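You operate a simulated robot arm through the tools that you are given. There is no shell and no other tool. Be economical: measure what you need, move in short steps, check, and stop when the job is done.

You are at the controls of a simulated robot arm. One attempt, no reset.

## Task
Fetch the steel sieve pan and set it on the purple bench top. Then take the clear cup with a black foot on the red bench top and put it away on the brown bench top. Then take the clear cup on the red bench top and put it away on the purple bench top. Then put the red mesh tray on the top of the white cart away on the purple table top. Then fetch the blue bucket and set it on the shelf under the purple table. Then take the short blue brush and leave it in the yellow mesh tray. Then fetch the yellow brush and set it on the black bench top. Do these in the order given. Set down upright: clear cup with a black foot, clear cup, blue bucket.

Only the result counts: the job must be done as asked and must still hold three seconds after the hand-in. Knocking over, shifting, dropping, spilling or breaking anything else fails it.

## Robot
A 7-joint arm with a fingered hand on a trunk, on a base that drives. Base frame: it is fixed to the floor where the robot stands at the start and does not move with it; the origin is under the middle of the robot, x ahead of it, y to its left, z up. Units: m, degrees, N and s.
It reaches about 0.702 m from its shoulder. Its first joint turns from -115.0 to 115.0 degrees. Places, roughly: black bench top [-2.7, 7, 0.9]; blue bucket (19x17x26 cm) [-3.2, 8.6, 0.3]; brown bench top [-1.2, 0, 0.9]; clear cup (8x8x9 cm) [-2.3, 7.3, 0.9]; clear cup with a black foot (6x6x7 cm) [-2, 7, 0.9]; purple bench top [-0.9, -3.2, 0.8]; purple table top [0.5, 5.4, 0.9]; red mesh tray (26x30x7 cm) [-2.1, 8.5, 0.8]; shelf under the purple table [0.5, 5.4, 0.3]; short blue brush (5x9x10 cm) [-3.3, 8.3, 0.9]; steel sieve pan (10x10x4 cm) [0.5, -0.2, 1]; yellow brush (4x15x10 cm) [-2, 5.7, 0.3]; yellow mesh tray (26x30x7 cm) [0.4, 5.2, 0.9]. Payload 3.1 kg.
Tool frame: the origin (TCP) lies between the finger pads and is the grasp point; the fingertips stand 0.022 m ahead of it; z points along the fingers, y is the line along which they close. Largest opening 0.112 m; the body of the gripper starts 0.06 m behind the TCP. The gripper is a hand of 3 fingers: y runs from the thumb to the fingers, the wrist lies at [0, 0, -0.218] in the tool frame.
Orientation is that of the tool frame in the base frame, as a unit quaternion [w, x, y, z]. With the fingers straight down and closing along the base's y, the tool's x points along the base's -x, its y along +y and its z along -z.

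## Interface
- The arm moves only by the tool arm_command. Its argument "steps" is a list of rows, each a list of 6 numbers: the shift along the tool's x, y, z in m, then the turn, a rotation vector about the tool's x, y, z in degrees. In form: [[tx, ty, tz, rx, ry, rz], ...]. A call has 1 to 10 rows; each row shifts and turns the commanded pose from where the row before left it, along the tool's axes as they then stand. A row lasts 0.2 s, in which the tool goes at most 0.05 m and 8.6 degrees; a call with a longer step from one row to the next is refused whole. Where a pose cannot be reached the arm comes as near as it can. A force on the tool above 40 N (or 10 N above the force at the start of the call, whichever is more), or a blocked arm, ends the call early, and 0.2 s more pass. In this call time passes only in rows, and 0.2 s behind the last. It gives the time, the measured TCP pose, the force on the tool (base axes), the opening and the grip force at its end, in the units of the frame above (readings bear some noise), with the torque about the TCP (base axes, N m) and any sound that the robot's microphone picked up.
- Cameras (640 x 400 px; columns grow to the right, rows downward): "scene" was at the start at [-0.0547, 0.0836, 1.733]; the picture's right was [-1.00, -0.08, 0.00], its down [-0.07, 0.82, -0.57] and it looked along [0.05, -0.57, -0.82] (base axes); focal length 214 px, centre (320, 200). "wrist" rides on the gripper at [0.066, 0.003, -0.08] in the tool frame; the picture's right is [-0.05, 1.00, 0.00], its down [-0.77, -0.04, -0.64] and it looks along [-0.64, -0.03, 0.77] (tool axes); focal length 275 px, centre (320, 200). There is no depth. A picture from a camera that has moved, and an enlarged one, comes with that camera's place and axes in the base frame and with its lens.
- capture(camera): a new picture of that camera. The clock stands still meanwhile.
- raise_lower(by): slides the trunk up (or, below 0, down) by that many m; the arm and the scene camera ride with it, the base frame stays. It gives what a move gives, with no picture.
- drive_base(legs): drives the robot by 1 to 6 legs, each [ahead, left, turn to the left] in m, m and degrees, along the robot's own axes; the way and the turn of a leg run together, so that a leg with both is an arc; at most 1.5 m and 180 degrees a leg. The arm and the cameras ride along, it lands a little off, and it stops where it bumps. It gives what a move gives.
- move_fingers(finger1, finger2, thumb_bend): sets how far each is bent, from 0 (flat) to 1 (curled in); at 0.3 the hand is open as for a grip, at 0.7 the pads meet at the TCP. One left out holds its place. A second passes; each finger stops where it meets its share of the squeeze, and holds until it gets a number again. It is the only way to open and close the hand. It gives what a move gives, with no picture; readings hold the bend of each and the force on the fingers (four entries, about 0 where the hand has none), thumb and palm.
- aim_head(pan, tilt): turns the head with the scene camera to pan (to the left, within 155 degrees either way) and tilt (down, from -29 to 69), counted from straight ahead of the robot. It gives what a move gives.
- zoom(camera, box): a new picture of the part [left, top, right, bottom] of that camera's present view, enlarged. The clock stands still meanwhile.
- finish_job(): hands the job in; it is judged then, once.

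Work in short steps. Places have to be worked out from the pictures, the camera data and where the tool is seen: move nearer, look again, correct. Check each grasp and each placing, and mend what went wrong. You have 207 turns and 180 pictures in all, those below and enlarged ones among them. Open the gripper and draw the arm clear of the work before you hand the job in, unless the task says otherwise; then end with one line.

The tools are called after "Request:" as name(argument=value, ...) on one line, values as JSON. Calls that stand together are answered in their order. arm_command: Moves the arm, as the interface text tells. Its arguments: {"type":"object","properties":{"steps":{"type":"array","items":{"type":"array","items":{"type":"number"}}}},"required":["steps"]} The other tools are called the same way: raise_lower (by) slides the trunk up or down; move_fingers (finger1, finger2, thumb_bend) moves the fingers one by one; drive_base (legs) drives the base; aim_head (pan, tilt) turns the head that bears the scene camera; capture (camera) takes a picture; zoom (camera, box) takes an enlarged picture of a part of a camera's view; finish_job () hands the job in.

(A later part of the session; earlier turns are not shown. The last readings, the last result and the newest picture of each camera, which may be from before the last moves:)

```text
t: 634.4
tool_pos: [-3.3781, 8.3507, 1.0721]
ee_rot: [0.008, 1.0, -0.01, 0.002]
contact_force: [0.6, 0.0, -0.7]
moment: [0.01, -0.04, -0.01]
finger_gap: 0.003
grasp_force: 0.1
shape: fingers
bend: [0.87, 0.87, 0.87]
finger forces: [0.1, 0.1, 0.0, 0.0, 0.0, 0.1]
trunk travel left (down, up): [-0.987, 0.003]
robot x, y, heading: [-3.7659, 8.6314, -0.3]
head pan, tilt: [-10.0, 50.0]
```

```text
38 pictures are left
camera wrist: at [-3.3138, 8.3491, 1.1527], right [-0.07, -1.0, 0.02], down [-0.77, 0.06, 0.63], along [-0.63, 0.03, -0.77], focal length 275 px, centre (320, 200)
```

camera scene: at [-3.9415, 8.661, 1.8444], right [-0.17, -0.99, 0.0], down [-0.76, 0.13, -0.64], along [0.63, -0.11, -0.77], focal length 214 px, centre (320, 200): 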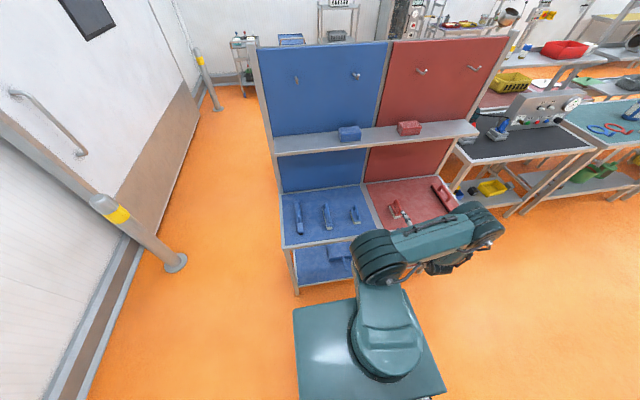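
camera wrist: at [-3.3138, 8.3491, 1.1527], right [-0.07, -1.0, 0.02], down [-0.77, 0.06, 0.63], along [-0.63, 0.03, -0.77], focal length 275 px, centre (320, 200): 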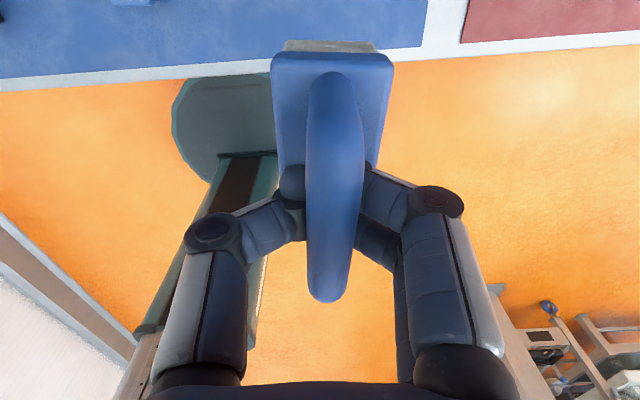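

Brush is held. Driving round the stand and down the aisle to the purple table.

Request:
drive_base(legs=[[-0.15, 0, 0.2], [0, 0.63, 0], [1.5, 0, 0], [1.48, 0, 0], [0, -1.5, 0], [0, -1.5, 0]])

Request:
capture(camera="wrist")

```text
t: 666.8
tool_pos: [-0.455, 6.0332, 1.0711]
ee_rot: [0.008, 1.0, 0.012, 0.003]
contact_force: [-1.2, 0.8, -1.1]
moment: [0.02, -0.02, -0.02]
finger_gap: 0.0032
grasp_force: 0.1
shape: fingers
bend: [0.87, 0.87, 0.87]
finger forces: [0.0, 0.1, 0.0, 0.0, 0.1, 0.1]
trunk travel left (down, up): [-0.987, 0.003]
robot x, y, heading: [-0.8536, 6.291, 2.3]
head pan, tilt: [-10.0, 50.0]
```

```text
37 pictures are left
camera wrist: at [-0.3886, 6.0343, 1.1523], right [-0.02, -1.0, 0.02], down [-0.77, 0.03, 0.63], along [-0.63, 0.0, -0.77], focal length 275 px, centre (320, 200)
```

wrist: 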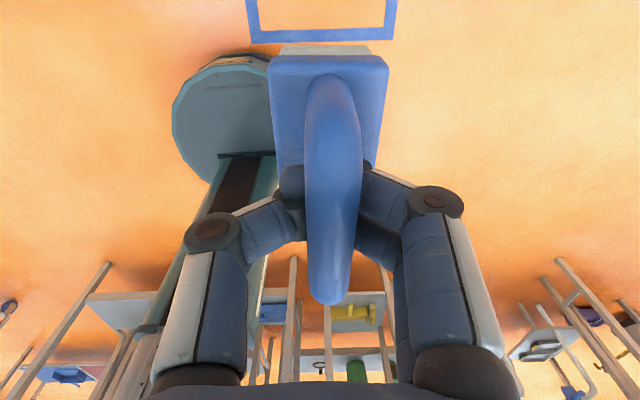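

Aligning opposite the yellow tray, and yawing the hand back (closing direction radial) for more reach.

Request:
drive_base(legs=[[0, -0.77, -2.3]])

Request:
arm_command(steps=[[0, 0, 0, 0, 0, 8.5], [0, 0, 0, 0, 0, 8.5], [0, 0, 0, 0, 0, 8.5], [0, 0, 0, 0, 0, 8.5], [0, 0, 0, 0, 0, 8.5], [0, 0, 0, 0, 0, 8.5], [0, 0, 0, 0, 0, 8.5], [0, 0, 0, 0, 0, 8.5], [0, 0, 0, 0, 0, 8.5], [0, 0, 0, 0, 0, 8.5]])

Request:
drive_base(legs=[[0.6, 0, 0]])

Request:
aim_head(pan=10, tilt=50)

Request:
capture(camera="scene")

Request:
capture(camera="wrist")

```text
t: 670.9
tool_pos: [-0.4474, 5.253, 1.0711]
ee_rot: [0.009, 1.0, -0.007, 0.001]
contact_force: [-0.1, -0.7, -1.2]
moment: [-0.01, 0.0, -0.01]
finger_gap: 0.0031
grasp_force: 0.1
shape: fingers
bend: [0.87, 0.87, 0.87]
finger forces: [0.0, 0.0, 0.0, 0.0, 0.0, 0.0]
trunk travel left (down, up): [-0.987, 0.003]
robot x, y, heading: [-0.8373, 5.525, 0.1]
head pan, tilt: [-10.0, 50.0]
```

```text
t: 673.1
tool_pos: [-0.4474, 5.2545, 1.071]
ee_rot: [0.005, 0.732, -0.681, 0.006]
contact_force: [-0.1, 0.0, -0.6]
moment: [0.0, -0.01, 0.02]
finger_gap: 0.0035
grasp_force: 0.0
shape: fingers
bend: [0.87, 0.87, 0.87]
finger forces: [0.0, 0.1, 0.2, 0.1, 0.0, 0.0]
trunk travel left (down, up): [-0.987, 0.003]
robot x, y, heading: [-0.8411, 5.5298, 0.0]
head pan, tilt: [-10.0, 50.0]
```

```text
t: 676.5
tool_pos: [0.1535, 5.2573, 1.0712]
ee_rot: [0.005, 0.734, -0.679, 0.007]
contact_force: [-0.7, -0.7, -1.6]
moment: [-0.02, -0.02, 0.03]
finger_gap: 0.003
grasp_force: 0.1
shape: fingers
bend: [0.87, 0.87, 0.87]
finger forces: [0.0, 0.0, 0.1, 0.0, 0.0, 0.1]
trunk travel left (down, up): [-0.987, 0.003]
robot x, y, heading: [-0.24, 5.5293, 0.2]
head pan, tilt: [-10.0, 50.0]
```

```text
t: 677.3
tool_pos: [0.1537, 5.2549, 1.0711]
ee_rot: [0.005, 0.734, -0.679, 0.007]
contact_force: [0.2, -0.2, -1.2]
moment: [0.04, -0.02, -0.01]
finger_gap: 0.0029
grasp_force: 0.0
shape: fingers
bend: [0.87, 0.87, 0.87]
finger forces: [0.0, 0.1, 0.0, 0.0, 0.0, 0.0]
trunk travel left (down, up): [-0.987, 0.003]
robot x, y, heading: [-0.2378, 5.5291, 0.3]
head pan, tilt: [10.0, 50.0]
```

```text
36 pictures are left
camera scene: at [-0.2223, 5.699, 1.8514], right [0.18, -0.98, 0.0], down [-0.75, -0.14, -0.64], along [0.63, 0.11, -0.77], focal length 214 px, centre (320, 200)
```

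scene: 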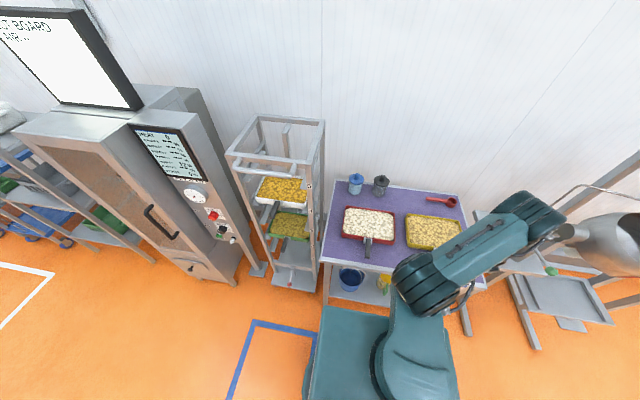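

```text
35 pictures are left
camera wrist: at [0.1548, 5.1925, 1.1531], right [-1.0, -0.03, 0.0], down [-0.02, 0.78, 0.62], along [-0.02, 0.62, -0.78], focal length 275 px, centre (320, 200)
```

wrist: 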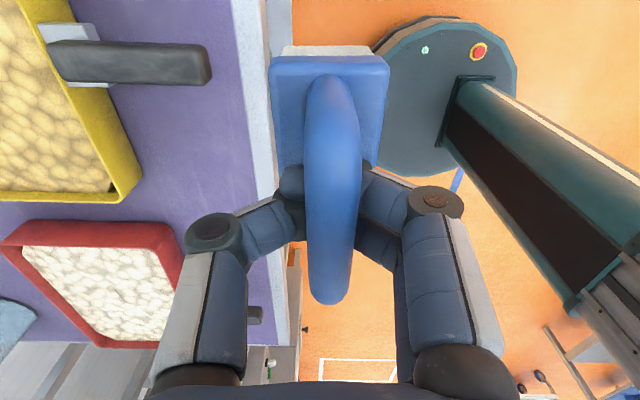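

Tray target centre ≈(0.445,5.243). Driving 9 cm closer and extending the arm over the tray.

Request:
drive_base(legs=[[0.09, 0, 0]])

Request:
arm_command(steps=[[0.0055, -0.04, 0, 0, 0, 0], [0.0055, -0.04, 0, 0, 0, 0], [0.0055, -0.04, 0, 0, 0, 0], [0.0055, -0.04, 0, 0, 0, 0], [0.0055, -0.035, 0, 0, 0, 0]])

Request:
capture(camera="wrist")

Request:
zoom(camera="scene", box=[310, 150, 510, 290])

```text
t: 678.4
tool_pos: [0.2421, 5.2564, 1.0715]
ee_rot: [0.005, 0.734, -0.679, 0.007]
contact_force: [0.7, -0.3, -1.7]
moment: [0.02, 0.0, 0.01]
finger_gap: 0.003
grasp_force: 0.0
shape: fingers
bend: [0.87, 0.87, 0.87]
finger forces: [0.1, 0.0, 0.0, 0.0, 0.1, 0.0]
trunk travel left (down, up): [-0.987, 0.003]
robot x, y, heading: [-0.1498, 5.5344, -0.1]
head pan, tilt: [10.0, 50.0]
```

```text
t: 679.6
tool_pos: [0.4344, 5.2462, 1.0728]
ee_rot: [0.006, 0.733, -0.68, 0.005]
contact_force: [-0.8, -0.3, -0.4]
moment: [-0.04, 0.03, -0.01]
finger_gap: 0.003
grasp_force: 0.1
shape: fingers
bend: [0.87, 0.87, 0.87]
finger forces: [0.0, 0.1, 0.0, 0.0, 0.0, 0.1]
out of reach, approached as far as the arm can: row 5
trunk travel left (down, up): [-0.987, 0.003]
robot x, y, heading: [-0.1447, 5.5335, 0.2]
head pan, tilt: [10.0, 50.0]
```

```text
34 pictures are left
camera wrist: at [0.4352, 5.1817, 1.1532], right [-1.0, -0.03, 0.0], down [-0.02, 0.78, 0.62], along [-0.02, 0.62, -0.78], focal length 275 px, centre (320, 200)
```

wrist: 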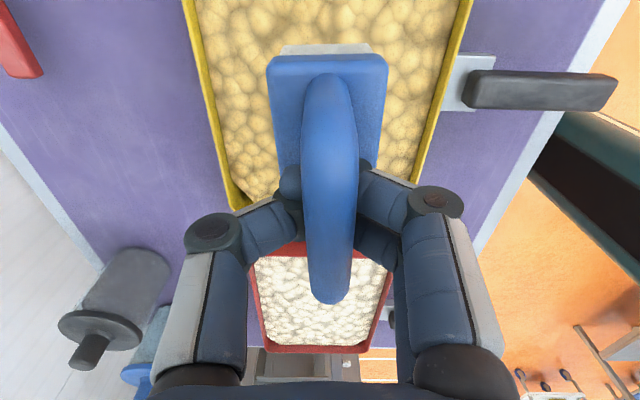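

```text
2.86 times, centred on (410, 220) of scene
camera zoom: at [-0.132, 5.6973, 1.8517], right [0.18, -0.98, 0.0], down [-0.75, -0.14, -0.64], along [0.63, 0.12, -0.77], focal length 613 px, centre (63, 143)
```

zoom: 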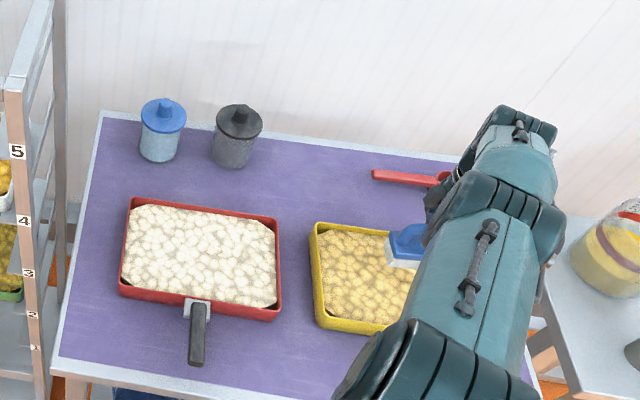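

The brush is centred over the tray. Lowering in small steps with the trunk.

Request:
raise_lower(by=-0.03)

Request:
raise_lower(by=-0.015)

Request:
raise_lower(by=-0.01)

Request:
capture(camera="wrist")

```text
t: 680.4
tool_pos: [0.4341, 5.2473, 1.0436]
ee_rot: [0.006, 0.733, -0.68, 0.008]
contact_force: [-0.4, -1.2, -1.9]
moment: [0.03, -0.02, -0.01]
finger_gap: 0.0029
grasp_force: 0.1
shape: fingers
bend: [0.87, 0.87, 0.87]
finger forces: [0.0, 0.0, 0.1, 0.0, 0.1, 0.1]
trunk travel left (down, up): [-0.957, 0.033]
robot x, y, heading: [-0.1452, 5.5354, 0.5]
head pan, tilt: [10.0, 50.0]
```

```text
t: 681.0
tool_pos: [0.4329, 5.2472, 1.0291]
ee_rot: [0.006, 0.734, -0.679, 0.006]
contact_force: [0.4, -1.3, -0.8]
moment: [-0.02, -0.04, 0.03]
finger_gap: 0.0034
grasp_force: 0.0
shape: fingers
bend: [0.87, 0.87, 0.87]
finger forces: [0.0, 0.1, 0.0, 0.1, 0.0, 0.1]
trunk travel left (down, up): [-0.942, 0.048]
robot x, y, heading: [-0.1469, 5.5295, 0.2]
head pan, tilt: [10.0, 50.0]
```

```text
t: 681.6
tool_pos: [0.4342, 5.2481, 1.0193]
ee_rot: [0.006, 0.734, -0.679, 0.007]
contact_force: [-0.5, 0.3, -0.3]
moment: [-0.01, -0.01, 0.0]
finger_gap: 0.0033
grasp_force: 0.2
shape: fingers
bend: [0.87, 0.87, 0.87]
finger forces: [0.0, 0.0, 0.1, 0.0, 0.0, 0.0]
trunk travel left (down, up): [-0.932, 0.058]
robot x, y, heading: [-0.1466, 5.534, 0.3]
head pan, tilt: [10.0, 50.0]
```

```text
32 pictures are left
camera wrist: at [0.4355, 5.183, 1.1], right [-1.0, -0.03, 0.0], down [-0.02, 0.78, 0.62], along [-0.02, 0.62, -0.78], focal length 275 px, centre (320, 200)
```

wrist: 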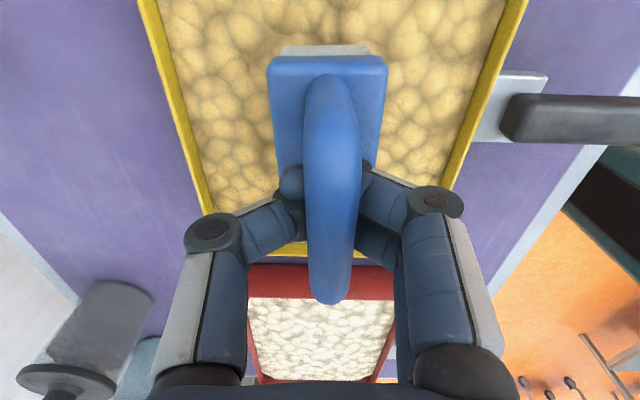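

Request:
raise_lower(by=-0.02)

Request:
raise_lower(by=-0.012)

Request:
capture(camera="wrist")

```text
t: 682.2
tool_pos: [0.4345, 5.246, 0.9995]
ee_rot: [0.006, 0.734, -0.68, 0.007]
contact_force: [0.1, 0.1, -2.3]
moment: [0.03, 0.02, -0.01]
finger_gap: 0.0031
grasp_force: 0.2
shape: fingers
bend: [0.87, 0.87, 0.87]
finger forces: [0.1, 0.0, 0.0, 0.0, 0.0, 0.0]
trunk travel left (down, up): [-0.912, 0.078]
robot x, y, heading: [-0.149, 5.5357, 0.4]
head pan, tilt: [10.0, 50.0]
```

```text
t: 682.8
tool_pos: [0.4343, 5.2473, 0.987]
ee_rot: [0.005, 0.733, -0.68, 0.007]
contact_force: [1.3, -0.3, -1.3]
moment: [0.0, 0.01, 0.01]
finger_gap: 0.0026
grasp_force: 0.0
shape: fingers
bend: [0.87, 0.87, 0.87]
finger forces: [0.0, 0.1, 0.1, 0.0, 0.1, 0.0]
trunk travel left (down, up): [-0.9, 0.09]
robot x, y, heading: [-0.1496, 5.5286, 0.4]
head pan, tilt: [10.0, 50.0]
```

```text
31 pictures are left
camera wrist: at [0.4354, 5.183, 1.068], right [-1.0, -0.03, 0.0], down [-0.02, 0.78, 0.62], along [-0.02, 0.62, -0.78], focal length 275 px, centre (320, 200)
```

wrist: 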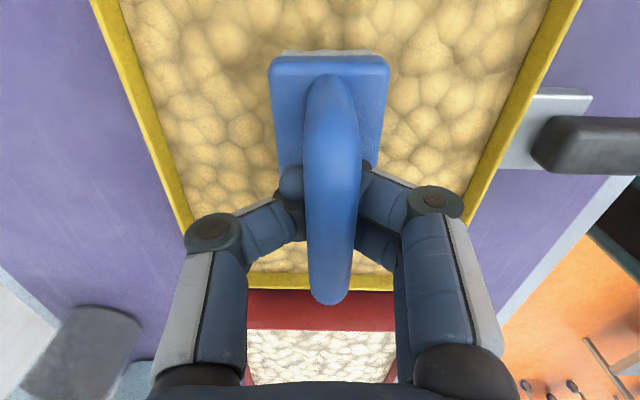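

Request:
raise_lower(by=-0.015)

Request:
raise_lower(by=-0.01)

Request:
capture(camera="wrist")

```text
t: 683.5
tool_pos: [0.4351, 5.2463, 0.9717]
ee_rot: [0.005, 0.734, -0.68, 0.007]
contact_force: [0.1, 1.3, -1.0]
moment: [0.03, 0.0, -0.05]
finger_gap: 0.0032
grasp_force: 0.0
shape: fingers
bend: [0.87, 0.87, 0.87]
finger forces: [0.1, 0.0, 0.0, 0.0, 0.0, 0.1]
trunk travel left (down, up): [-0.885, 0.105]
robot x, y, heading: [-0.1483, 5.5291, 0.2]
head pan, tilt: [10.0, 50.0]
```

```text
t: 684.0
tool_pos: [0.4333, 5.2469, 0.961]
ee_rot: [0.004, 0.734, -0.679, 0.008]
contact_force: [-0.4, 0.3, 0.5]
moment: [0.04, -0.03, -0.01]
finger_gap: 0.0029
grasp_force: 0.1
shape: fingers
bend: [0.87, 0.87, 0.87]
finger forces: [0.1, 0.0, 0.0, 0.0, 0.0, 0.1]
trunk travel left (down, up): [-0.875, 0.115]
robot x, y, heading: [-0.1468, 5.5278, 0.6]
head pan, tilt: [10.0, 50.0]
```

```text
30 pictures are left
camera wrist: at [0.4353, 5.1831, 1.0432], right [-1.0, -0.03, 0.0], down [-0.02, 0.78, 0.62], along [-0.02, 0.62, -0.78], focal length 275 px, centre (320, 200)
```

wrist: 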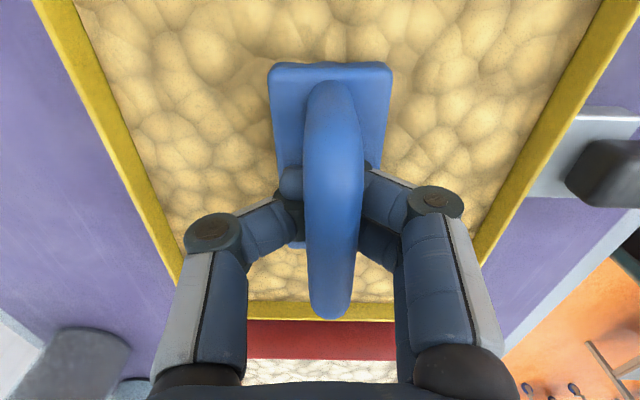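

The brush is resting on the tray contents. Opening the fingers.

Request:
move_fingers(finger1=0.45, finger2=0.45, thumb_bend=0.45)

Request:
capture(camera="wrist")

```text
t: 684.6
tool_pos: [0.4372, 5.2439, 0.964]
ee_rot: [0.004, 0.733, -0.681, 0.012]
contact_force: [0.6, -0.1, -0.3]
moment: [0.0, 0.0, 0.0]
finger_gap: 0.0686
grasp_force: 0.0
shape: fingers
bend: [0.45, 0.45, 0.45]
finger forces: [0.0, 0.0, 0.0, 0.1, 0.0, 0.1]
trunk travel left (down, up): [-0.875, 0.115]
robot x, y, heading: [-0.1471, 5.5317, 0.3]
head pan, tilt: [10.0, 50.0]
stopped: the force on the tool passed its limit at 43 N (the readings are from after the stop); the commanded pose is now the measured one
```

```text
29 pictures are left
camera wrist: at [0.4378, 5.1814, 1.0467], right [-1.0, -0.03, -0.01], down [-0.03, 0.79, 0.62], along [-0.01, 0.62, -0.79], focal length 275 px, centre (320, 200)
```

wrist: 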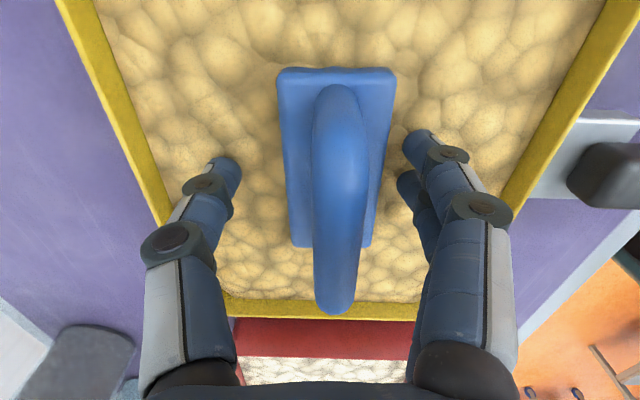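

The brush stands in the tray. Raising straight up and checking.

Request:
raise_lower(by=0.11)

Request:
arm_command(steps=[[0, 0.04, -0.02, 0, 0, 0], [-0.004, 0.045, 0, 0, 0, 0], [-0.004, 0.045, 0, 0, 0, 0], [-0.004, 0.045, 0, 0, 0, 0]])

Request:
zoom(camera="scene", box=[310, 150, 510, 290])

```text
t: 686.0
tool_pos: [0.4374, 5.2454, 1.0751]
ee_rot: [0.004, 0.733, -0.68, 0.013]
contact_force: [0.9, 0.4, -0.3]
moment: [0.03, 0.02, 0.02]
finger_gap: 0.0689
grasp_force: 0.1
shape: fingers
bend: [0.45, 0.45, 0.45]
finger forces: [0.0, 0.1, 0.1, 0.1, 0.0, 0.0]
trunk travel left (down, up): [-0.985, 0.005]
robot x, y, heading: [-0.1465, 5.5297, 0.3]
head pan, tilt: [10.0, 50.0]
```

```text
t: 687.0
tool_pos: [0.2598, 5.2429, 1.0948]
ee_rot: [0.004, 0.734, -0.679, 0.014]
contact_force: [-0.1, -0.2, -0.2]
moment: [0.0, -0.05, 0.0]
finger_gap: 0.0691
grasp_force: 0.1
shape: fingers
bend: [0.45, 0.45, 0.45]
finger forces: [0.1, 0.0, 0.1, 0.0, 0.0, 0.1]
trunk travel left (down, up): [-0.985, 0.005]
robot x, y, heading: [-0.1492, 5.5336, 0.4]
head pan, tilt: [10.0, 50.0]
```

```text
2.86 times, centred on (410, 220) of scene
camera zoom: at [-0.1356, 5.7003, 1.8494], right [0.18, -0.98, 0.0], down [-0.75, -0.14, -0.64], along [0.63, 0.11, -0.77], focal length 613 px, centre (63, 143)
```

zoom: 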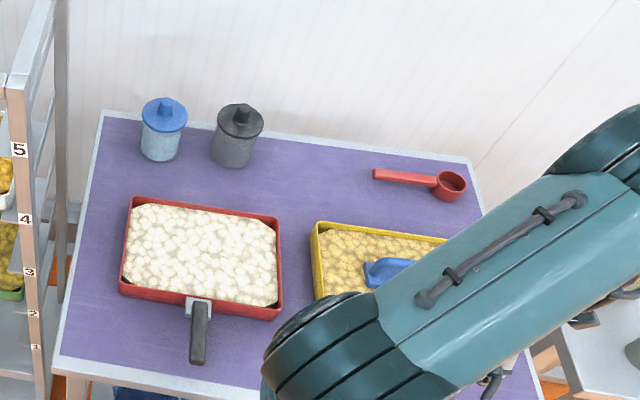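

The tray hasn't moved and the brush is in it. Last item: the yellow brush under the pink table. Driving there.

Request:
drive_base(legs=[[-0.75, 0, 0], [0, 0, 179.6]])

Request:
aim_head(pan=5, tilt=40)

Request:
capture(camera="scene")

```text
t: 698.4
tool_pos: [-1.3067, 5.825, 1.0942]
ee_rot: [-0.013, 0.69, 0.723, 0.006]
contact_force: [-1.1, -0.1, 0.1]
moment: [0.0, 0.0, -0.01]
finger_gap: 0.0692
grasp_force: 0.1
shape: fingers
bend: [0.45, 0.45, 0.45]
finger forces: [0.0, 0.0, 0.0, 0.1, 0.0, 0.0]
trunk travel left (down, up): [-0.985, 0.005]
robot x, y, heading: [-0.9083, 5.5251, 178.5]
head pan, tilt: [10.0, 50.0]
```

```text
t: 699.1
tool_pos: [-1.3074, 5.8249, 1.0944]
ee_rot: [-0.013, 0.691, 0.722, 0.004]
contact_force: [0.0, -0.6, 0.6]
moment: [0.01, -0.01, -0.02]
finger_gap: 0.0692
grasp_force: 0.0
shape: fingers
bend: [0.45, 0.45, 0.45]
finger forces: [0.1, 0.0, 0.0, 0.1, 0.1, 0.0]
trunk travel left (down, up): [-0.985, 0.005]
robot x, y, heading: [-0.9066, 5.5234, 178.6]
head pan, tilt: [5.0, 40.0]
```

```text
27 pictures are left
camera scene: at [-0.936, 5.3686, 1.8635], right [-0.06, 1.0, 0.0], down [0.64, 0.04, -0.77], along [-0.76, -0.05, -0.64], focal length 214 px, centre (320, 200)
```

scene: 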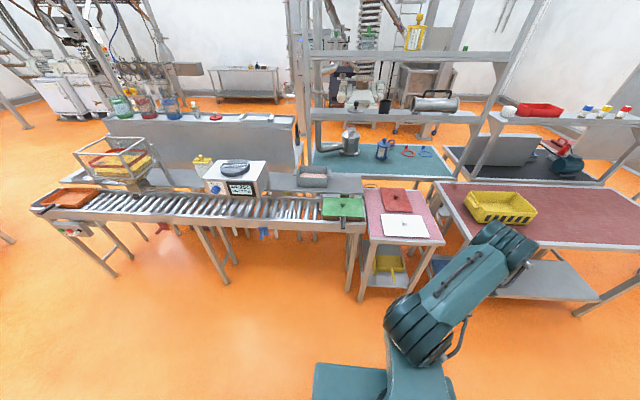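

Request:
zoom(camera="scene", box=[340, 180, 480, 310])

```text
3.08 times, centred on (410, 245) of scene
camera zoom: at [-0.936, 5.3686, 1.8635], right [-0.06, 1.0, 0.0], down [0.64, 0.04, -0.77], along [-0.76, -0.05, -0.64], focal length 660 px, centre (43, 62)
```

zoom: 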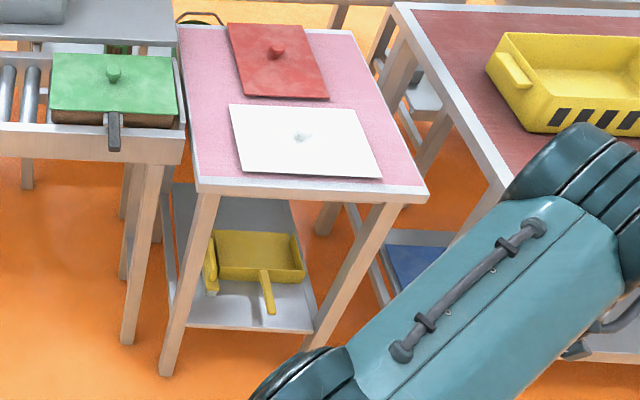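

Request:
raise_lower(by=-0.4)

Request:
drive_base(legs=[[0.2, 0.05, 1.3]])

Request:
aim_head(pan=-30, tilt=50)

Request:
capture(camera="scene")

```text
t: 702.9
tool_pos: [-1.3068, 5.8237, 0.6931]
ee_rot: [-0.013, 0.691, 0.723, 0.004]
contact_force: [0.1, 0.6, -0.4]
moment: [0.0, -0.03, 0.01]
finger_gap: 0.0688
grasp_force: 0.2
shape: fingers
bend: [0.45, 0.45, 0.45]
finger forces: [0.0, 0.0, 0.1, 0.1, 0.1, 0.0]
trunk travel left (down, up): [-0.585, 0.405]
robot x, y, heading: [-0.9048, 5.5281, 178.7]
head pan, tilt: [5.0, 40.0]
```

```text
t: 704.5
tool_pos: [-1.5157, 5.7688, 0.6933]
ee_rot: [-0.012, 0.683, 0.73, 0.004]
contact_force: [-0.4, 0.3, -0.1]
moment: [0.01, 0.03, 0.04]
finger_gap: 0.069
grasp_force: 0.1
shape: fingers
bend: [0.45, 0.45, 0.45]
finger forces: [0.0, 0.0, 0.1, 0.0, 0.0, 0.0]
trunk travel left (down, up): [-0.585, 0.405]
robot x, y, heading: [-1.1073, 5.478, 179.7]
head pan, tilt: [5.0, 40.0]
```

```text
t: 705.6
tool_pos: [-1.5158, 5.7677, 0.6936]
ee_rot: [-0.012, 0.682, 0.731, 0.005]
contact_force: [-1.0, 0.1, 0.2]
moment: [0.0, 0.02, 0.01]
finger_gap: 0.0689
grasp_force: 0.1
shape: fingers
bend: [0.45, 0.45, 0.45]
finger forces: [0.1, 0.1, 0.0, 0.1, 0.0, 0.0]
trunk travel left (down, up): [-0.585, 0.405]
robot x, y, heading: [-1.1088, 5.4785, 180.1]
head pan, tilt: [-30.0, 50.0]
```

```text
25 pictures are left
camera scene: at [-1.1157, 5.367, 1.4494], right [0.5, 0.87, 0.0], down [0.66, -0.38, -0.64], along [-0.56, 0.32, -0.77], focal length 214 px, centre (320, 200)
```

scene: 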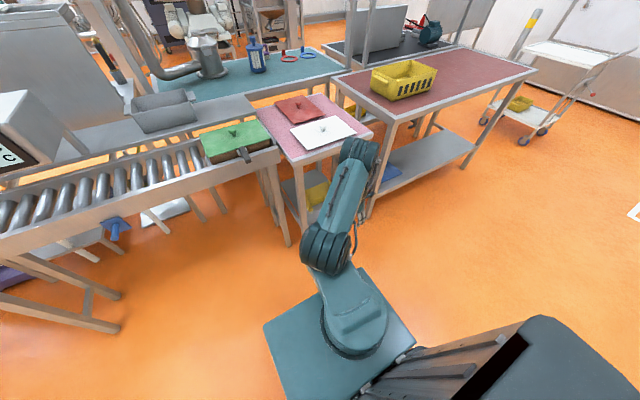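

The arm hides the spot, so I'll pitch the hand forward, lower it, and look under the table with the wrist camera.

Request:
arm_command(steps=[[0, -0.01, 0, 8.3, 0, 0], [0, -0.01, 0, 8.3, 0, 0], [0, -0.01, 0, 8.3, 0, 0], [0, -0.01, 0, 8.3, 0, 0], [0, 0, 0, 8.3, 0, 0], [0, 0, 0, 8.3, 0, 0], [0, 0, 0, 8.3, 0, 0], [0, 0, 0, 8.3, 0, 0], [0, 0, 0, 8.3, 0, 0]])

Request:
raise_lower(by=-0.2)

Request:
capture(camera="wrist")

```text
t: 707.6
tool_pos: [-1.5542, 5.7662, 0.702]
ee_rot: [-0.425, 0.534, 0.583, -0.441]
contact_force: [0.1, 0.1, 0.1]
moment: [-0.03, 0.01, 0.01]
finger_gap: 0.069
grasp_force: 0.0
shape: fingers
bend: [0.45, 0.45, 0.45]
finger forces: [0.0, 0.1, 0.0, 0.0, 0.0, 0.0]
trunk travel left (down, up): [-0.585, 0.405]
robot x, y, heading: [-1.1091, 5.4812, 179.9]
head pan, tilt: [-30.0, 50.0]
```

```text
t: 709.7
tool_pos: [-1.5536, 5.7672, 0.5044]
ee_rot: [-0.425, 0.535, 0.583, -0.44]
contact_force: [-0.4, -0.2, 0.0]
moment: [-0.03, 0.01, 0.02]
finger_gap: 0.0688
grasp_force: 0.0
shape: fingers
bend: [0.45, 0.45, 0.45]
finger forces: [0.0, 0.0, 0.0, 0.1, 0.0, 0.0]
trunk travel left (down, up): [-0.385, 0.605]
robot x, y, heading: [-1.1093, 5.4814, 179.8]
head pan, tilt: [-30.0, 50.0]
```

```text
24 pictures are left
camera wrist: at [-1.4799, 5.8383, 0.5218], right [0.25, -0.01, -0.97], down [0.66, -0.73, 0.18], along [-0.71, -0.68, -0.18], focal length 275 px, centre (320, 200)
```

wrist: 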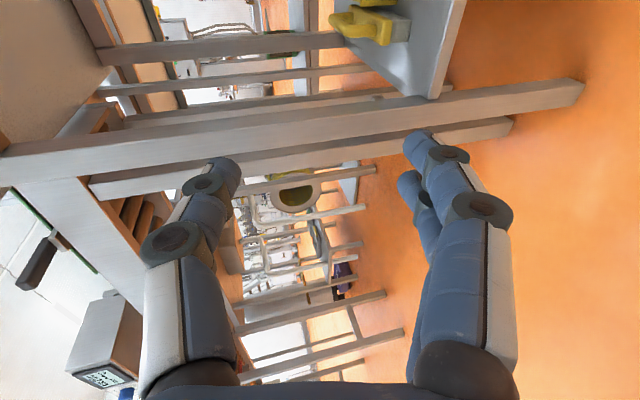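

Request:
zoom(camera="wrist", box=[290, 0, 490, 110])

```text
3.20 times, centred on (390, 55) of wrist
camera zoom: at [-1.4799, 5.8383, 0.5218], right [0.25, -0.01, -0.97], down [0.66, -0.73, 0.18], along [-0.71, -0.68, -0.18], focal length 881 px, centre (96, 664)
```

zoom: 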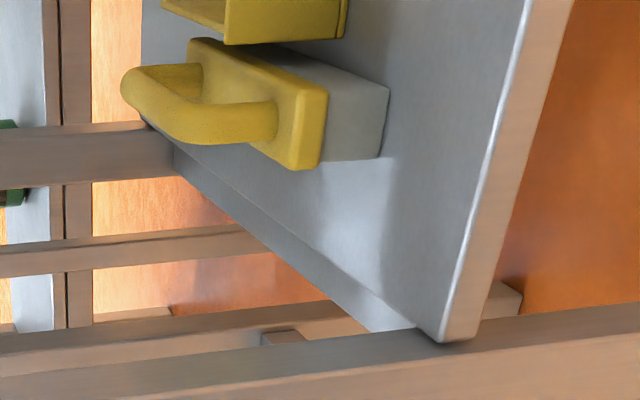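

The yellow brush lies along x near (-2.04,5.725); its handle bar is at z≈0.33, next to a low dustpan. I'll roll the hand 90° so it closes sideways across the bar, and pitch it down a little.

Request:
arm_command(steps=[[0, 0, 0, 0, 0, -8.5], [0, 0, 0, 0, 0, -8.5], [0, 0, 0, 0, 0, -8.5], [0, 0, 0, 0, 0, -8.5], [0, 0, 0, 0, 0, -8.5], [0, 0, 0, 0, 0, -8.5], [0, 0, 0, 0, 0, -8.5], [0, 0, 0, 0, 0, -8.5], [0, 0, 0, 0, 0, -8.5], [0, 0, 0, 0, 0, -8.5]])

```text
t: 711.9
tool_pos: [-1.5534, 5.7667, 0.5025]
ee_rot: [-0.61, -0.001, 0.791, -0.037]
contact_force: [0.0, -0.3, -0.2]
moment: [0.0, -0.04, 0.0]
finger_gap: 0.069
grasp_force: 0.1
shape: fingers
bend: [0.45, 0.45, 0.45]
finger forces: [0.0, 0.1, 0.0, 0.1, 0.0, 0.0]
trunk travel left (down, up): [-0.385, 0.605]
robot x, y, heading: [-1.1054, 5.4756, 179.8]
head pan, tilt: [-30.0, 50.0]
```

The hand now closes along y. To keep the arm clear of the table's left leg I'll come in at a 15° angle; repositioning, pitching down 15° more and lowering.

Request:
drive_base(legs=[[-0.03, -0.21, 0], [0, 0, 15.2]])

Request:
arm_command(steps=[[0, 0, 0, 0, -7.5, 0], [0, 0, 0, 0, -7.5, 0]])

Request:
raise_lower(by=-0.09)

Request:
drive_base(legs=[[0.15, 0, 0]])

Request:
capture(camera="wrist")

```text
t: 714.5
tool_pos: [-1.5816, 5.8489, 0.5028]
ee_rot: [-0.6, -0.104, 0.785, -0.118]
contact_force: [0.1, -0.7, -0.5]
moment: [0.01, 0.02, -0.02]
finger_gap: 0.0687
grasp_force: 0.0
shape: fingers
bend: [0.45, 0.45, 0.45]
finger forces: [0.0, 0.0, 0.1, 0.0, 0.1, 0.1]
trunk travel left (down, up): [-0.385, 0.605]
robot x, y, heading: [-1.0772, 5.6907, -165.1]
head pan, tilt: [-30.0, 50.0]
```

```text
t: 715.1
tool_pos: [-1.5839, 5.8503, 0.5028]
ee_rot: [-0.492, -0.118, 0.856, -0.103]
contact_force: [-0.7, -0.2, -0.4]
moment: [0.01, 0.03, -0.01]
finger_gap: 0.0691
grasp_force: 0.0
shape: fingers
bend: [0.45, 0.45, 0.45]
finger forces: [0.1, 0.1, 0.0, 0.1, 0.0, 0.0]
trunk travel left (down, up): [-0.385, 0.605]
robot x, y, heading: [-1.0821, 5.6865, -165.0]
head pan, tilt: [-30.0, 50.0]
```

```text
t: 716.3
tool_pos: [-1.582, 5.8501, 0.413]
ee_rot: [-0.493, -0.117, 0.856, -0.102]
contact_force: [-0.4, 0.4, 0.9]
moment: [-0.01, 0.02, -0.03]
finger_gap: 0.0691
grasp_force: 0.1
shape: fingers
bend: [0.45, 0.45, 0.45]
finger forces: [0.0, 0.1, 0.0, 0.1, 0.0, 0.0]
trunk travel left (down, up): [-0.295, 0.695]
robot x, y, heading: [-1.0768, 5.6866, -165.1]
head pan, tilt: [-30.0, 50.0]
```

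```text
t: 717.7
tool_pos: [-1.7264, 5.8132, 0.4128]
ee_rot: [-0.492, -0.117, 0.857, -0.102]
contact_force: [0.8, 0.0, 0.5]
moment: [0.04, -0.01, 0.02]
finger_gap: 0.0691
grasp_force: 0.0
shape: fingers
bend: [0.45, 0.45, 0.45]
finger forces: [0.0, 0.0, 0.0, 0.1, 0.1, 0.0]
trunk travel left (down, up): [-0.295, 0.695]
robot x, y, heading: [-1.2231, 5.6507, -165.4]
head pan, tilt: [-30.0, 50.0]
```

```text
22 pictures are left
camera wrist: at [-1.6937, 5.8333, 0.5098], right [-0.28, 0.96, -0.1], down [0.91, 0.23, -0.35], along [-0.31, -0.19, -0.93], focal length 275 px, centre (320, 200)
```

wrist: 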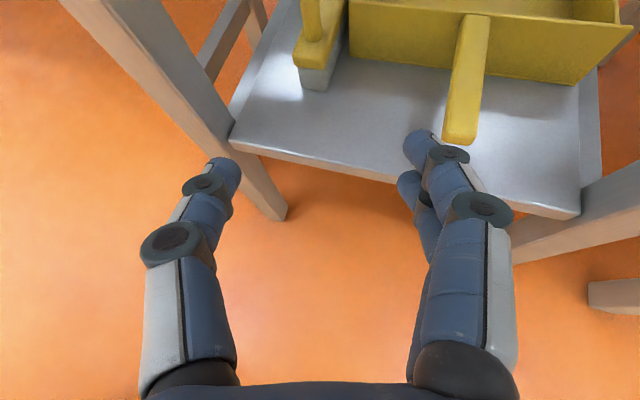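

Clear view: brush near end at x≈-1.94, y≈5.73. Driving 15 cm in and extending above the handle.

Request:
drive_base(legs=[[0.15, 0.008, 0]])

Request:
arm_command(steps=[[0.018, 0, 0.0312, 0, 0, 0], [0.018, 0, 0.0312, 0, 0, 0], [0.018, 0, 0.0312, 0, 0, 0]])

Request:
capture(camera="wrist")

```text
t: 719.1
tool_pos: [-1.8681, 5.7661, 0.4129]
ee_rot: [-0.492, -0.117, 0.857, -0.102]
contact_force: [-0.3, 0.1, -0.2]
moment: [0.01, 0.0, 0.0]
finger_gap: 0.0688
grasp_force: 0.1
shape: fingers
bend: [0.45, 0.45, 0.45]
finger forces: [0.0, 0.1, 0.1, 0.0, 0.1, 0.0]
trunk travel left (down, up): [-0.295, 0.695]
robot x, y, heading: [-1.3628, 5.6064, -165.2]
head pan, tilt: [-30.0, 50.0]
```

```text
t: 719.9
tool_pos: [-1.9739, 5.7343, 0.4141]
ee_rot: [-0.492, -0.117, 0.857, -0.102]
contact_force: [-0.7, -0.8, 0.5]
moment: [0.02, 0.01, 0.02]
finger_gap: 0.069
grasp_force: 0.0
shape: fingers
bend: [0.45, 0.45, 0.45]
finger forces: [0.0, 0.1, 0.0, 0.0, 0.0, 0.0]
trunk travel left (down, up): [-0.295, 0.695]
robot x, y, heading: [-1.3657, 5.6031, -165.1]
head pan, tilt: [-30.0, 50.0]
```

```text
21 pictures are left
camera wrist: at [-1.9408, 5.755, 0.5116], right [-0.28, 0.96, -0.1], down [0.91, 0.23, -0.35], along [-0.31, -0.19, -0.93], focal length 275 px, centre (320, 200)
```

wrist: 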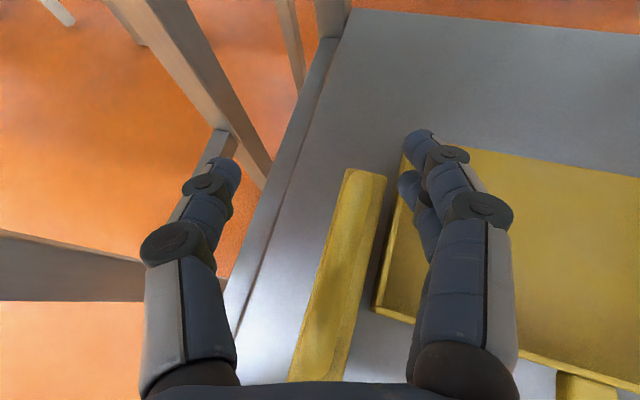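

The brush centre is about (-1.967,5.737), right below the hand. Lowering to handle height.

Request:
raise_lower(by=-0.07)

Request:
capture(camera="wrist")

```text
t: 720.8
tool_pos: [-1.9766, 5.7375, 0.3557]
ee_rot: [-0.504, -0.121, 0.85, -0.097]
contact_force: [1.4, -0.8, 20.2]
moment: [0.68, 0.6, -0.02]
finger_gap: 0.069
grasp_force: 9.7
shape: fingers
bend: [0.45, 0.49, 0.45]
finger forces: [0.0, 20.4, 0.0, 0.1, 0.0, 0.1]
trunk travel left (down, up): [-0.227, 0.763]
robot x, y, heading: [-1.3661, 5.6023, -165.1]
head pan, tilt: [-30.0, 50.0]
stopped: the force on the tool passed its limit at 47 N (the readings are from after the stop); the commanded pose is now the measured one
```

```text
20 pictures are left
camera wrist: at [-1.9411, 5.7575, 0.4525], right [-0.28, 0.96, -0.08], down [0.9, 0.23, -0.38], along [-0.34, -0.18, -0.92], focal length 275 px, centre (320, 200)
```

wrist: 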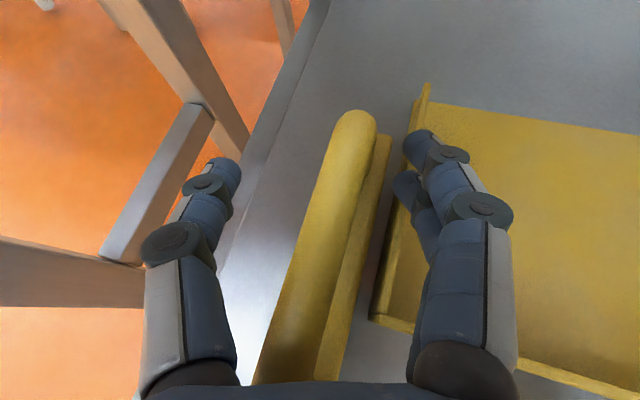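

One finger touches the dustpan wall. Raising a bit at once, and bending the fingers in so they fit between bar and dustpan.

Request:
raise_lower(by=0.02)

Request:
move_fingers(finger1=0.6, finger2=0.6, thumb_bend=0.5)

Request:
capture(camera="wrist")

```text
t: 721.5
tool_pos: [-1.9752, 5.7363, 0.3724]
ee_rot: [-0.499, -0.119, 0.853, -0.1]
contact_force: [0.3, 0.1, 0.5]
moment: [0.0, 0.02, -0.02]
finger_gap: 0.0691
grasp_force: 0.0
shape: fingers
bend: [0.45, 0.45, 0.45]
finger forces: [0.0, 0.1, 0.1, 0.0, 0.1, 0.1]
trunk travel left (down, up): [-0.247, 0.743]
robot x, y, heading: [-1.3627, 5.603, -165.2]
head pan, tilt: [-30.0, 50.0]
```

```text
t: 722.5
tool_pos: [-1.976, 5.7362, 0.3724]
ee_rot: [-0.499, -0.12, 0.853, -0.1]
contact_force: [-0.2, -0.1, 0.3]
moment: [0.01, -0.01, 0.0]
finger_gap: 0.042
grasp_force: 0.3
shape: fingers
bend: [0.6, 0.6, 0.5]
finger forces: [0.1, 0.1, 0.0, 0.0, 0.0, 0.1]
trunk travel left (down, up): [-0.247, 0.743]
robot x, y, heading: [-1.3627, 5.6014, -165.3]
head pan, tilt: [-30.0, 50.0]
```

```text
19 pictures are left
camera wrist: at [-1.9416, 5.757, 0.4685], right [-0.28, 0.96, -0.09], down [0.9, 0.23, -0.37], along [-0.33, -0.18, -0.93], focal length 275 px, centre (320, 200)
```

wrist: 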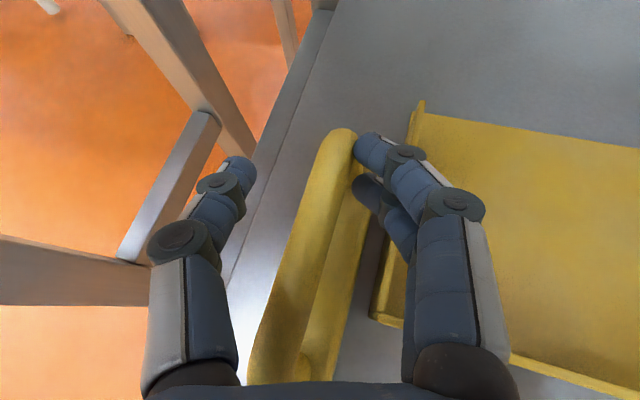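

Now the fingers fit beside the bar. Lowering gently 2 cm and closing.

Request:
raise_lower(by=-0.015)

Request:
raise_lower(by=-0.01)

Request:
move_fingers(finger1=0.8, finger2=0.8, thumb_bend=0.8)

Request:
capture(camera="wrist")

```text
t: 723.1
tool_pos: [-1.9769, 5.7365, 0.3564]
ee_rot: [-0.499, -0.119, 0.852, -0.098]
contact_force: [-0.2, -0.2, -1.0]
moment: [0.0, 0.02, -0.01]
finger_gap: 0.0419
grasp_force: 0.0
shape: fingers
bend: [0.6, 0.6, 0.5]
finger forces: [0.2, 0.0, 0.1, 0.0, 0.0, 0.0]
trunk travel left (down, up): [-0.232, 0.758]
robot x, y, heading: [-1.3623, 5.603, -165.3]
head pan, tilt: [-30.0, 50.0]
```

```text
t: 723.7
tool_pos: [-1.9772, 5.7381, 0.3517]
ee_rot: [-0.503, -0.12, 0.85, -0.098]
contact_force: [-3.7, 2.3, 21.7]
moment: [0.32, 0.63, 0.01]
finger_gap: 0.0428
grasp_force: 11.7
shape: fingers
bend: [0.59, 0.62, 0.5]
finger forces: [1.9, 20.8, 0.0, 0.0, 0.1, 0.1]
trunk travel left (down, up): [-0.222, 0.768]
robot x, y, heading: [-1.3614, 5.6019, -165.1]
head pan, tilt: [-30.0, 50.0]
```

```text
t: 724.7
tool_pos: [-1.975, 5.7372, 0.346]
ee_rot: [-0.499, -0.12, 0.853, -0.099]
contact_force: [1.3, -1.9, 4.0]
moment: [0.02, -0.43, -0.07]
finger_gap: 0.0001
grasp_force: 8.2
shape: fingers
bend: [0.78, 0.8, 0.73]
finger forces: [8.6, 0.0, 0.1, 0.0, 6.3, 1.0]
trunk travel left (down, up): [-0.222, 0.768]
robot x, y, heading: [-1.3652, 5.6035, -165.3]
head pan, tilt: [-30.0, 50.0]
```

```text
18 pictures are left
camera wrist: at [-1.9413, 5.7569, 0.4435], right [-0.28, 0.96, -0.09], down [0.9, 0.23, -0.37], along [-0.33, -0.18, -0.93], focal length 275 px, centre (320, 200)
```

wrist: 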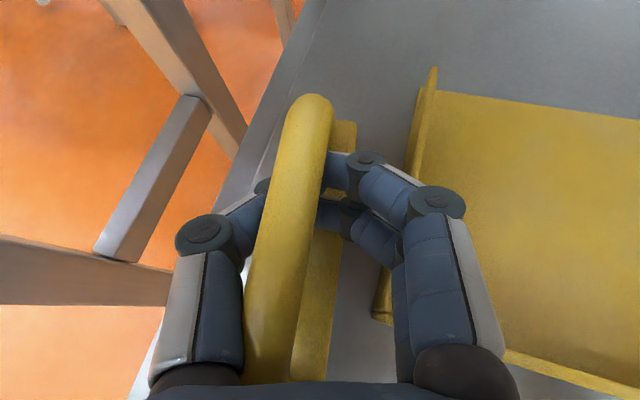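

The bar is enclosed with light clamping. Lifting gently.

Request:
raise_lower(by=0.05)

Request:
capture(camera="wrist")

```text
t: 725.6
tool_pos: [-1.9765, 5.7362, 0.3967]
ee_rot: [-0.499, -0.12, 0.853, -0.099]
contact_force: [-0.8, -0.8, -1.3]
moment: [-0.02, -0.01, 0.03]
finger_gap: 0.0
grasp_force: 1.1
shape: fingers
bend: [0.78, 0.8, 0.73]
finger forces: [0.1, 0.1, 0.0, 0.1, 0.3, 0.0]
trunk travel left (down, up): [-0.272, 0.718]
robot x, y, heading: [-1.3668, 5.6045, -165.1]
head pan, tilt: [-30.0, 50.0]
```

```text
17 pictures are left
camera wrist: at [-1.9417, 5.757, 0.4933], right [-0.28, 0.96, -0.09], down [0.9, 0.23, -0.37], along [-0.33, -0.18, -0.93], focal length 275 px, centre (320, 200)
```

wrist: 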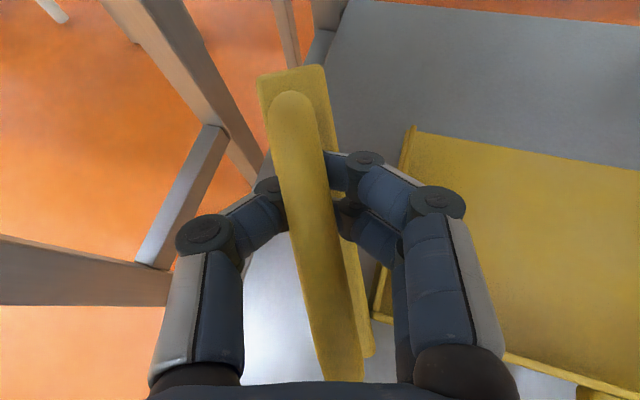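

The brush hangs in the grip; the dustpan is unmoved. Tightening and withdrawing.

Request:
move_fingers(finger1=0.95, finger2=0.95, thumb_bend=0.9)

Request:
raise_lower(by=0.04)

Request:
arm_command(steps=[[-0.018, 0, -0.0312, 0, 0, 0], [-0.018, 0, -0.0312, 0, 0, 0], [-0.018, 0, -0.0312, 0, 0, 0]])

Request:
drive_base(legs=[[-0.5, 0, 0]])

Request:
capture(camera="wrist")

```text
t: 726.6
tool_pos: [-1.9761, 5.7375, 0.3971]
ee_rot: [-0.499, -0.12, 0.852, -0.099]
contact_force: [-0.4, -0.1, -1.7]
moment: [0.02, 0.01, 0.01]
finger_gap: 0.0032
grasp_force: 0.1
shape: fingers
bend: [0.89, 0.89, 0.86]
finger forces: [0.0, 0.0, 0.0, 0.0, 0.0, 0.0]
trunk travel left (down, up): [-0.272, 0.718]
robot x, y, heading: [-1.3645, 5.6022, -165.0]
head pan, tilt: [-30.0, 50.0]
```

```text
t: 727.5
tool_pos: [-1.9758, 5.7376, 0.437]
ee_rot: [-0.499, -0.12, 0.852, -0.099]
contact_force: [0.6, 0.1, -0.6]
moment: [0.01, 0.0, -0.03]
finger_gap: 0.0028
grasp_force: 0.1
shape: fingers
bend: [0.89, 0.89, 0.86]
finger forces: [0.0, 0.0, 0.0, 0.0, 0.1, 0.0]
trunk travel left (down, up): [-0.312, 0.678]
robot x, y, heading: [-1.3694, 5.603, -165.3]
head pan, tilt: [-30.0, 50.0]
```

```text
t: 728.3
tool_pos: [-1.8723, 5.77, 0.4355]
ee_rot: [-0.499, -0.12, 0.852, -0.099]
contact_force: [0.1, -0.4, -0.8]
moment: [0.0, 0.02, 0.01]
finger_gap: 0.0029
grasp_force: 0.0
shape: fingers
bend: [0.89, 0.89, 0.86]
finger forces: [0.0, 0.0, 0.0, 0.1, 0.0, 0.0]
trunk travel left (down, up): [-0.312, 0.678]
robot x, y, heading: [-1.3624, 5.6047, -165.3]
head pan, tilt: [-30.0, 50.0]
```

```text
t: 731.2
tool_pos: [-1.3938, 5.8953, 0.4343]
ee_rot: [-0.498, -0.124, 0.852, -0.102]
contact_force: [-0.3, 0.3, -1.5]
moment: [0.0, -0.02, -0.03]
finger_gap: 0.0029
grasp_force: 0.0
shape: fingers
bend: [0.89, 0.89, 0.86]
finger forces: [0.0, 0.1, 0.0, 0.0, 0.0, 0.1]
trunk travel left (down, up): [-0.312, 0.678]
robot x, y, heading: [-0.8835, 5.7349, -164.9]
head pan, tilt: [-30.0, 50.0]
```

```text
16 pictures are left
camera wrist: at [-1.359, 5.9153, 0.531], right [-0.29, 0.95, -0.09], down [0.9, 0.24, -0.37], along [-0.33, -0.19, -0.93], focal length 275 px, centre (320, 200)
```

wrist: 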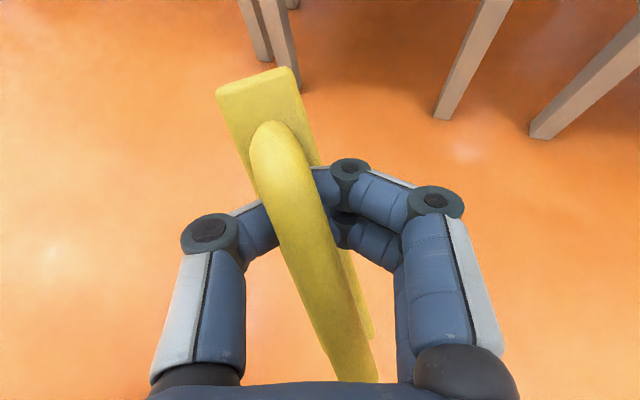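

The brush is secure. Raising the trunk, and driving to the far end of the red bench with heading about -105° so I can reach the black bench from its end.

Request:
raise_lower(by=0.4)

Request:
raise_lower(by=0.27)

Request:
drive_base(legs=[[0, 0, 59.9], [-1.0, -0.33, 0], [-1.0, -0.33, 0]])

Request:
aim_head(pan=-55, tilt=40)

Request:
capture(camera="scene")

```text
t: 735.0
tool_pos: [-1.3935, 5.895, 0.8347]
ee_rot: [-0.498, -0.124, 0.852, -0.102]
contact_force: [-0.6, -0.1, -1.0]
moment: [-0.02, 0.0, 0.01]
finger_gap: 0.0031
grasp_force: 0.1
shape: fingers
bend: [0.89, 0.89, 0.86]
finger forces: [0.0, 0.0, 0.0, 0.1, 0.0, 0.0]
trunk travel left (down, up): [-0.712, 0.278]
robot x, y, heading: [-0.8837, 5.7313, -164.7]
head pan, tilt: [-30.0, 50.0]
```

```text
t: 737.8
tool_pos: [-1.3931, 5.8955, 1.1054]
ee_rot: [-0.499, -0.123, 0.852, -0.101]
contact_force: [0.0, 0.0, -1.4]
moment: [0.01, -0.03, -0.02]
finger_gap: 0.0033
grasp_force: 0.0
shape: fingers
bend: [0.89, 0.89, 0.86]
finger forces: [0.0, 0.0, 0.1, 0.0, 0.0, 0.1]
trunk travel left (down, up): [-0.982, 0.008]
robot x, y, heading: [-0.8813, 5.732, -164.7]
head pan, tilt: [-30.0, 50.0]
```

```text
t: 750.9
tool_pos: [-1.392, 7.4831, 1.1036]
ee_rot: [-0.382, -0.529, 0.68, -0.335]
contact_force: [0.4, 0.9, -1.2]
moment: [-0.01, 0.01, 0.0]
finger_gap: 0.0029
grasp_force: 0.0
shape: fingers
bend: [0.89, 0.89, 0.86]
finger forces: [0.0, 0.1, 0.0, 0.1, 0.0, 0.0]
trunk travel left (down, up): [-0.982, 0.008]
robot x, y, heading: [-0.9928, 7.8418, -105.5]
head pan, tilt: [-30.0, 50.0]
```

```text
t: 751.8
tool_pos: [-1.3922, 7.4833, 1.1049]
ee_rot: [-0.384, -0.529, 0.679, -0.335]
contact_force: [-0.5, 0.3, -0.1]
moment: [-0.04, 0.05, 0.03]
finger_gap: 0.003
grasp_force: 0.1
shape: fingers
bend: [0.89, 0.89, 0.86]
finger forces: [0.1, 0.0, 0.1, 0.0, 0.1, 0.1]
trunk travel left (down, up): [-0.982, 0.008]
robot x, y, heading: [-0.9946, 7.8397, -105.5]
head pan, tilt: [-55.0, 40.0]
```

```text
15 pictures are left
camera scene: at [-0.9102, 7.8305, 1.8603], right [-0.34, 0.94, 0.0], down [0.61, 0.22, -0.77], along [-0.72, -0.26, -0.64], focal length 214 px, centre (320, 200)
```

scene: 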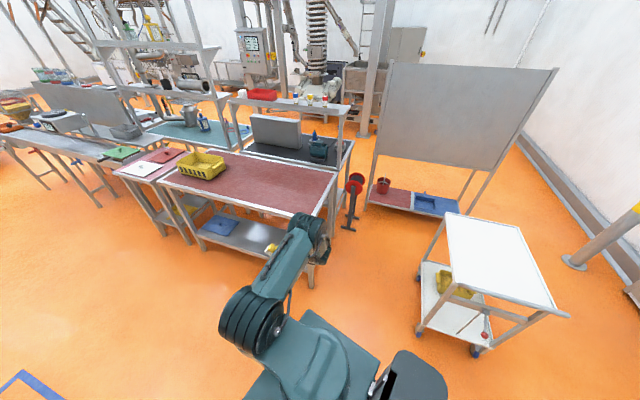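

Request:
zoom(camera="scene", box=[220, 80, 380, 240])

```text
2.50 times, centred on (300, 160) of scene
camera zoom: at [-0.9102, 7.8305, 1.8603], right [-0.34, 0.94, 0.0], down [0.61, 0.22, -0.77], along [-0.72, -0.26, -0.64], focal length 536 px, centre (370, 300)
```

zoom: 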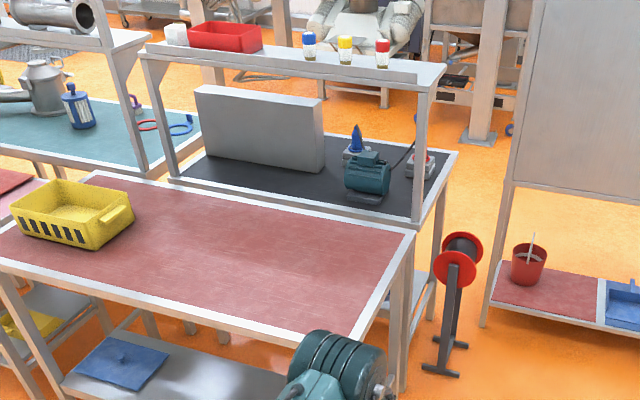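

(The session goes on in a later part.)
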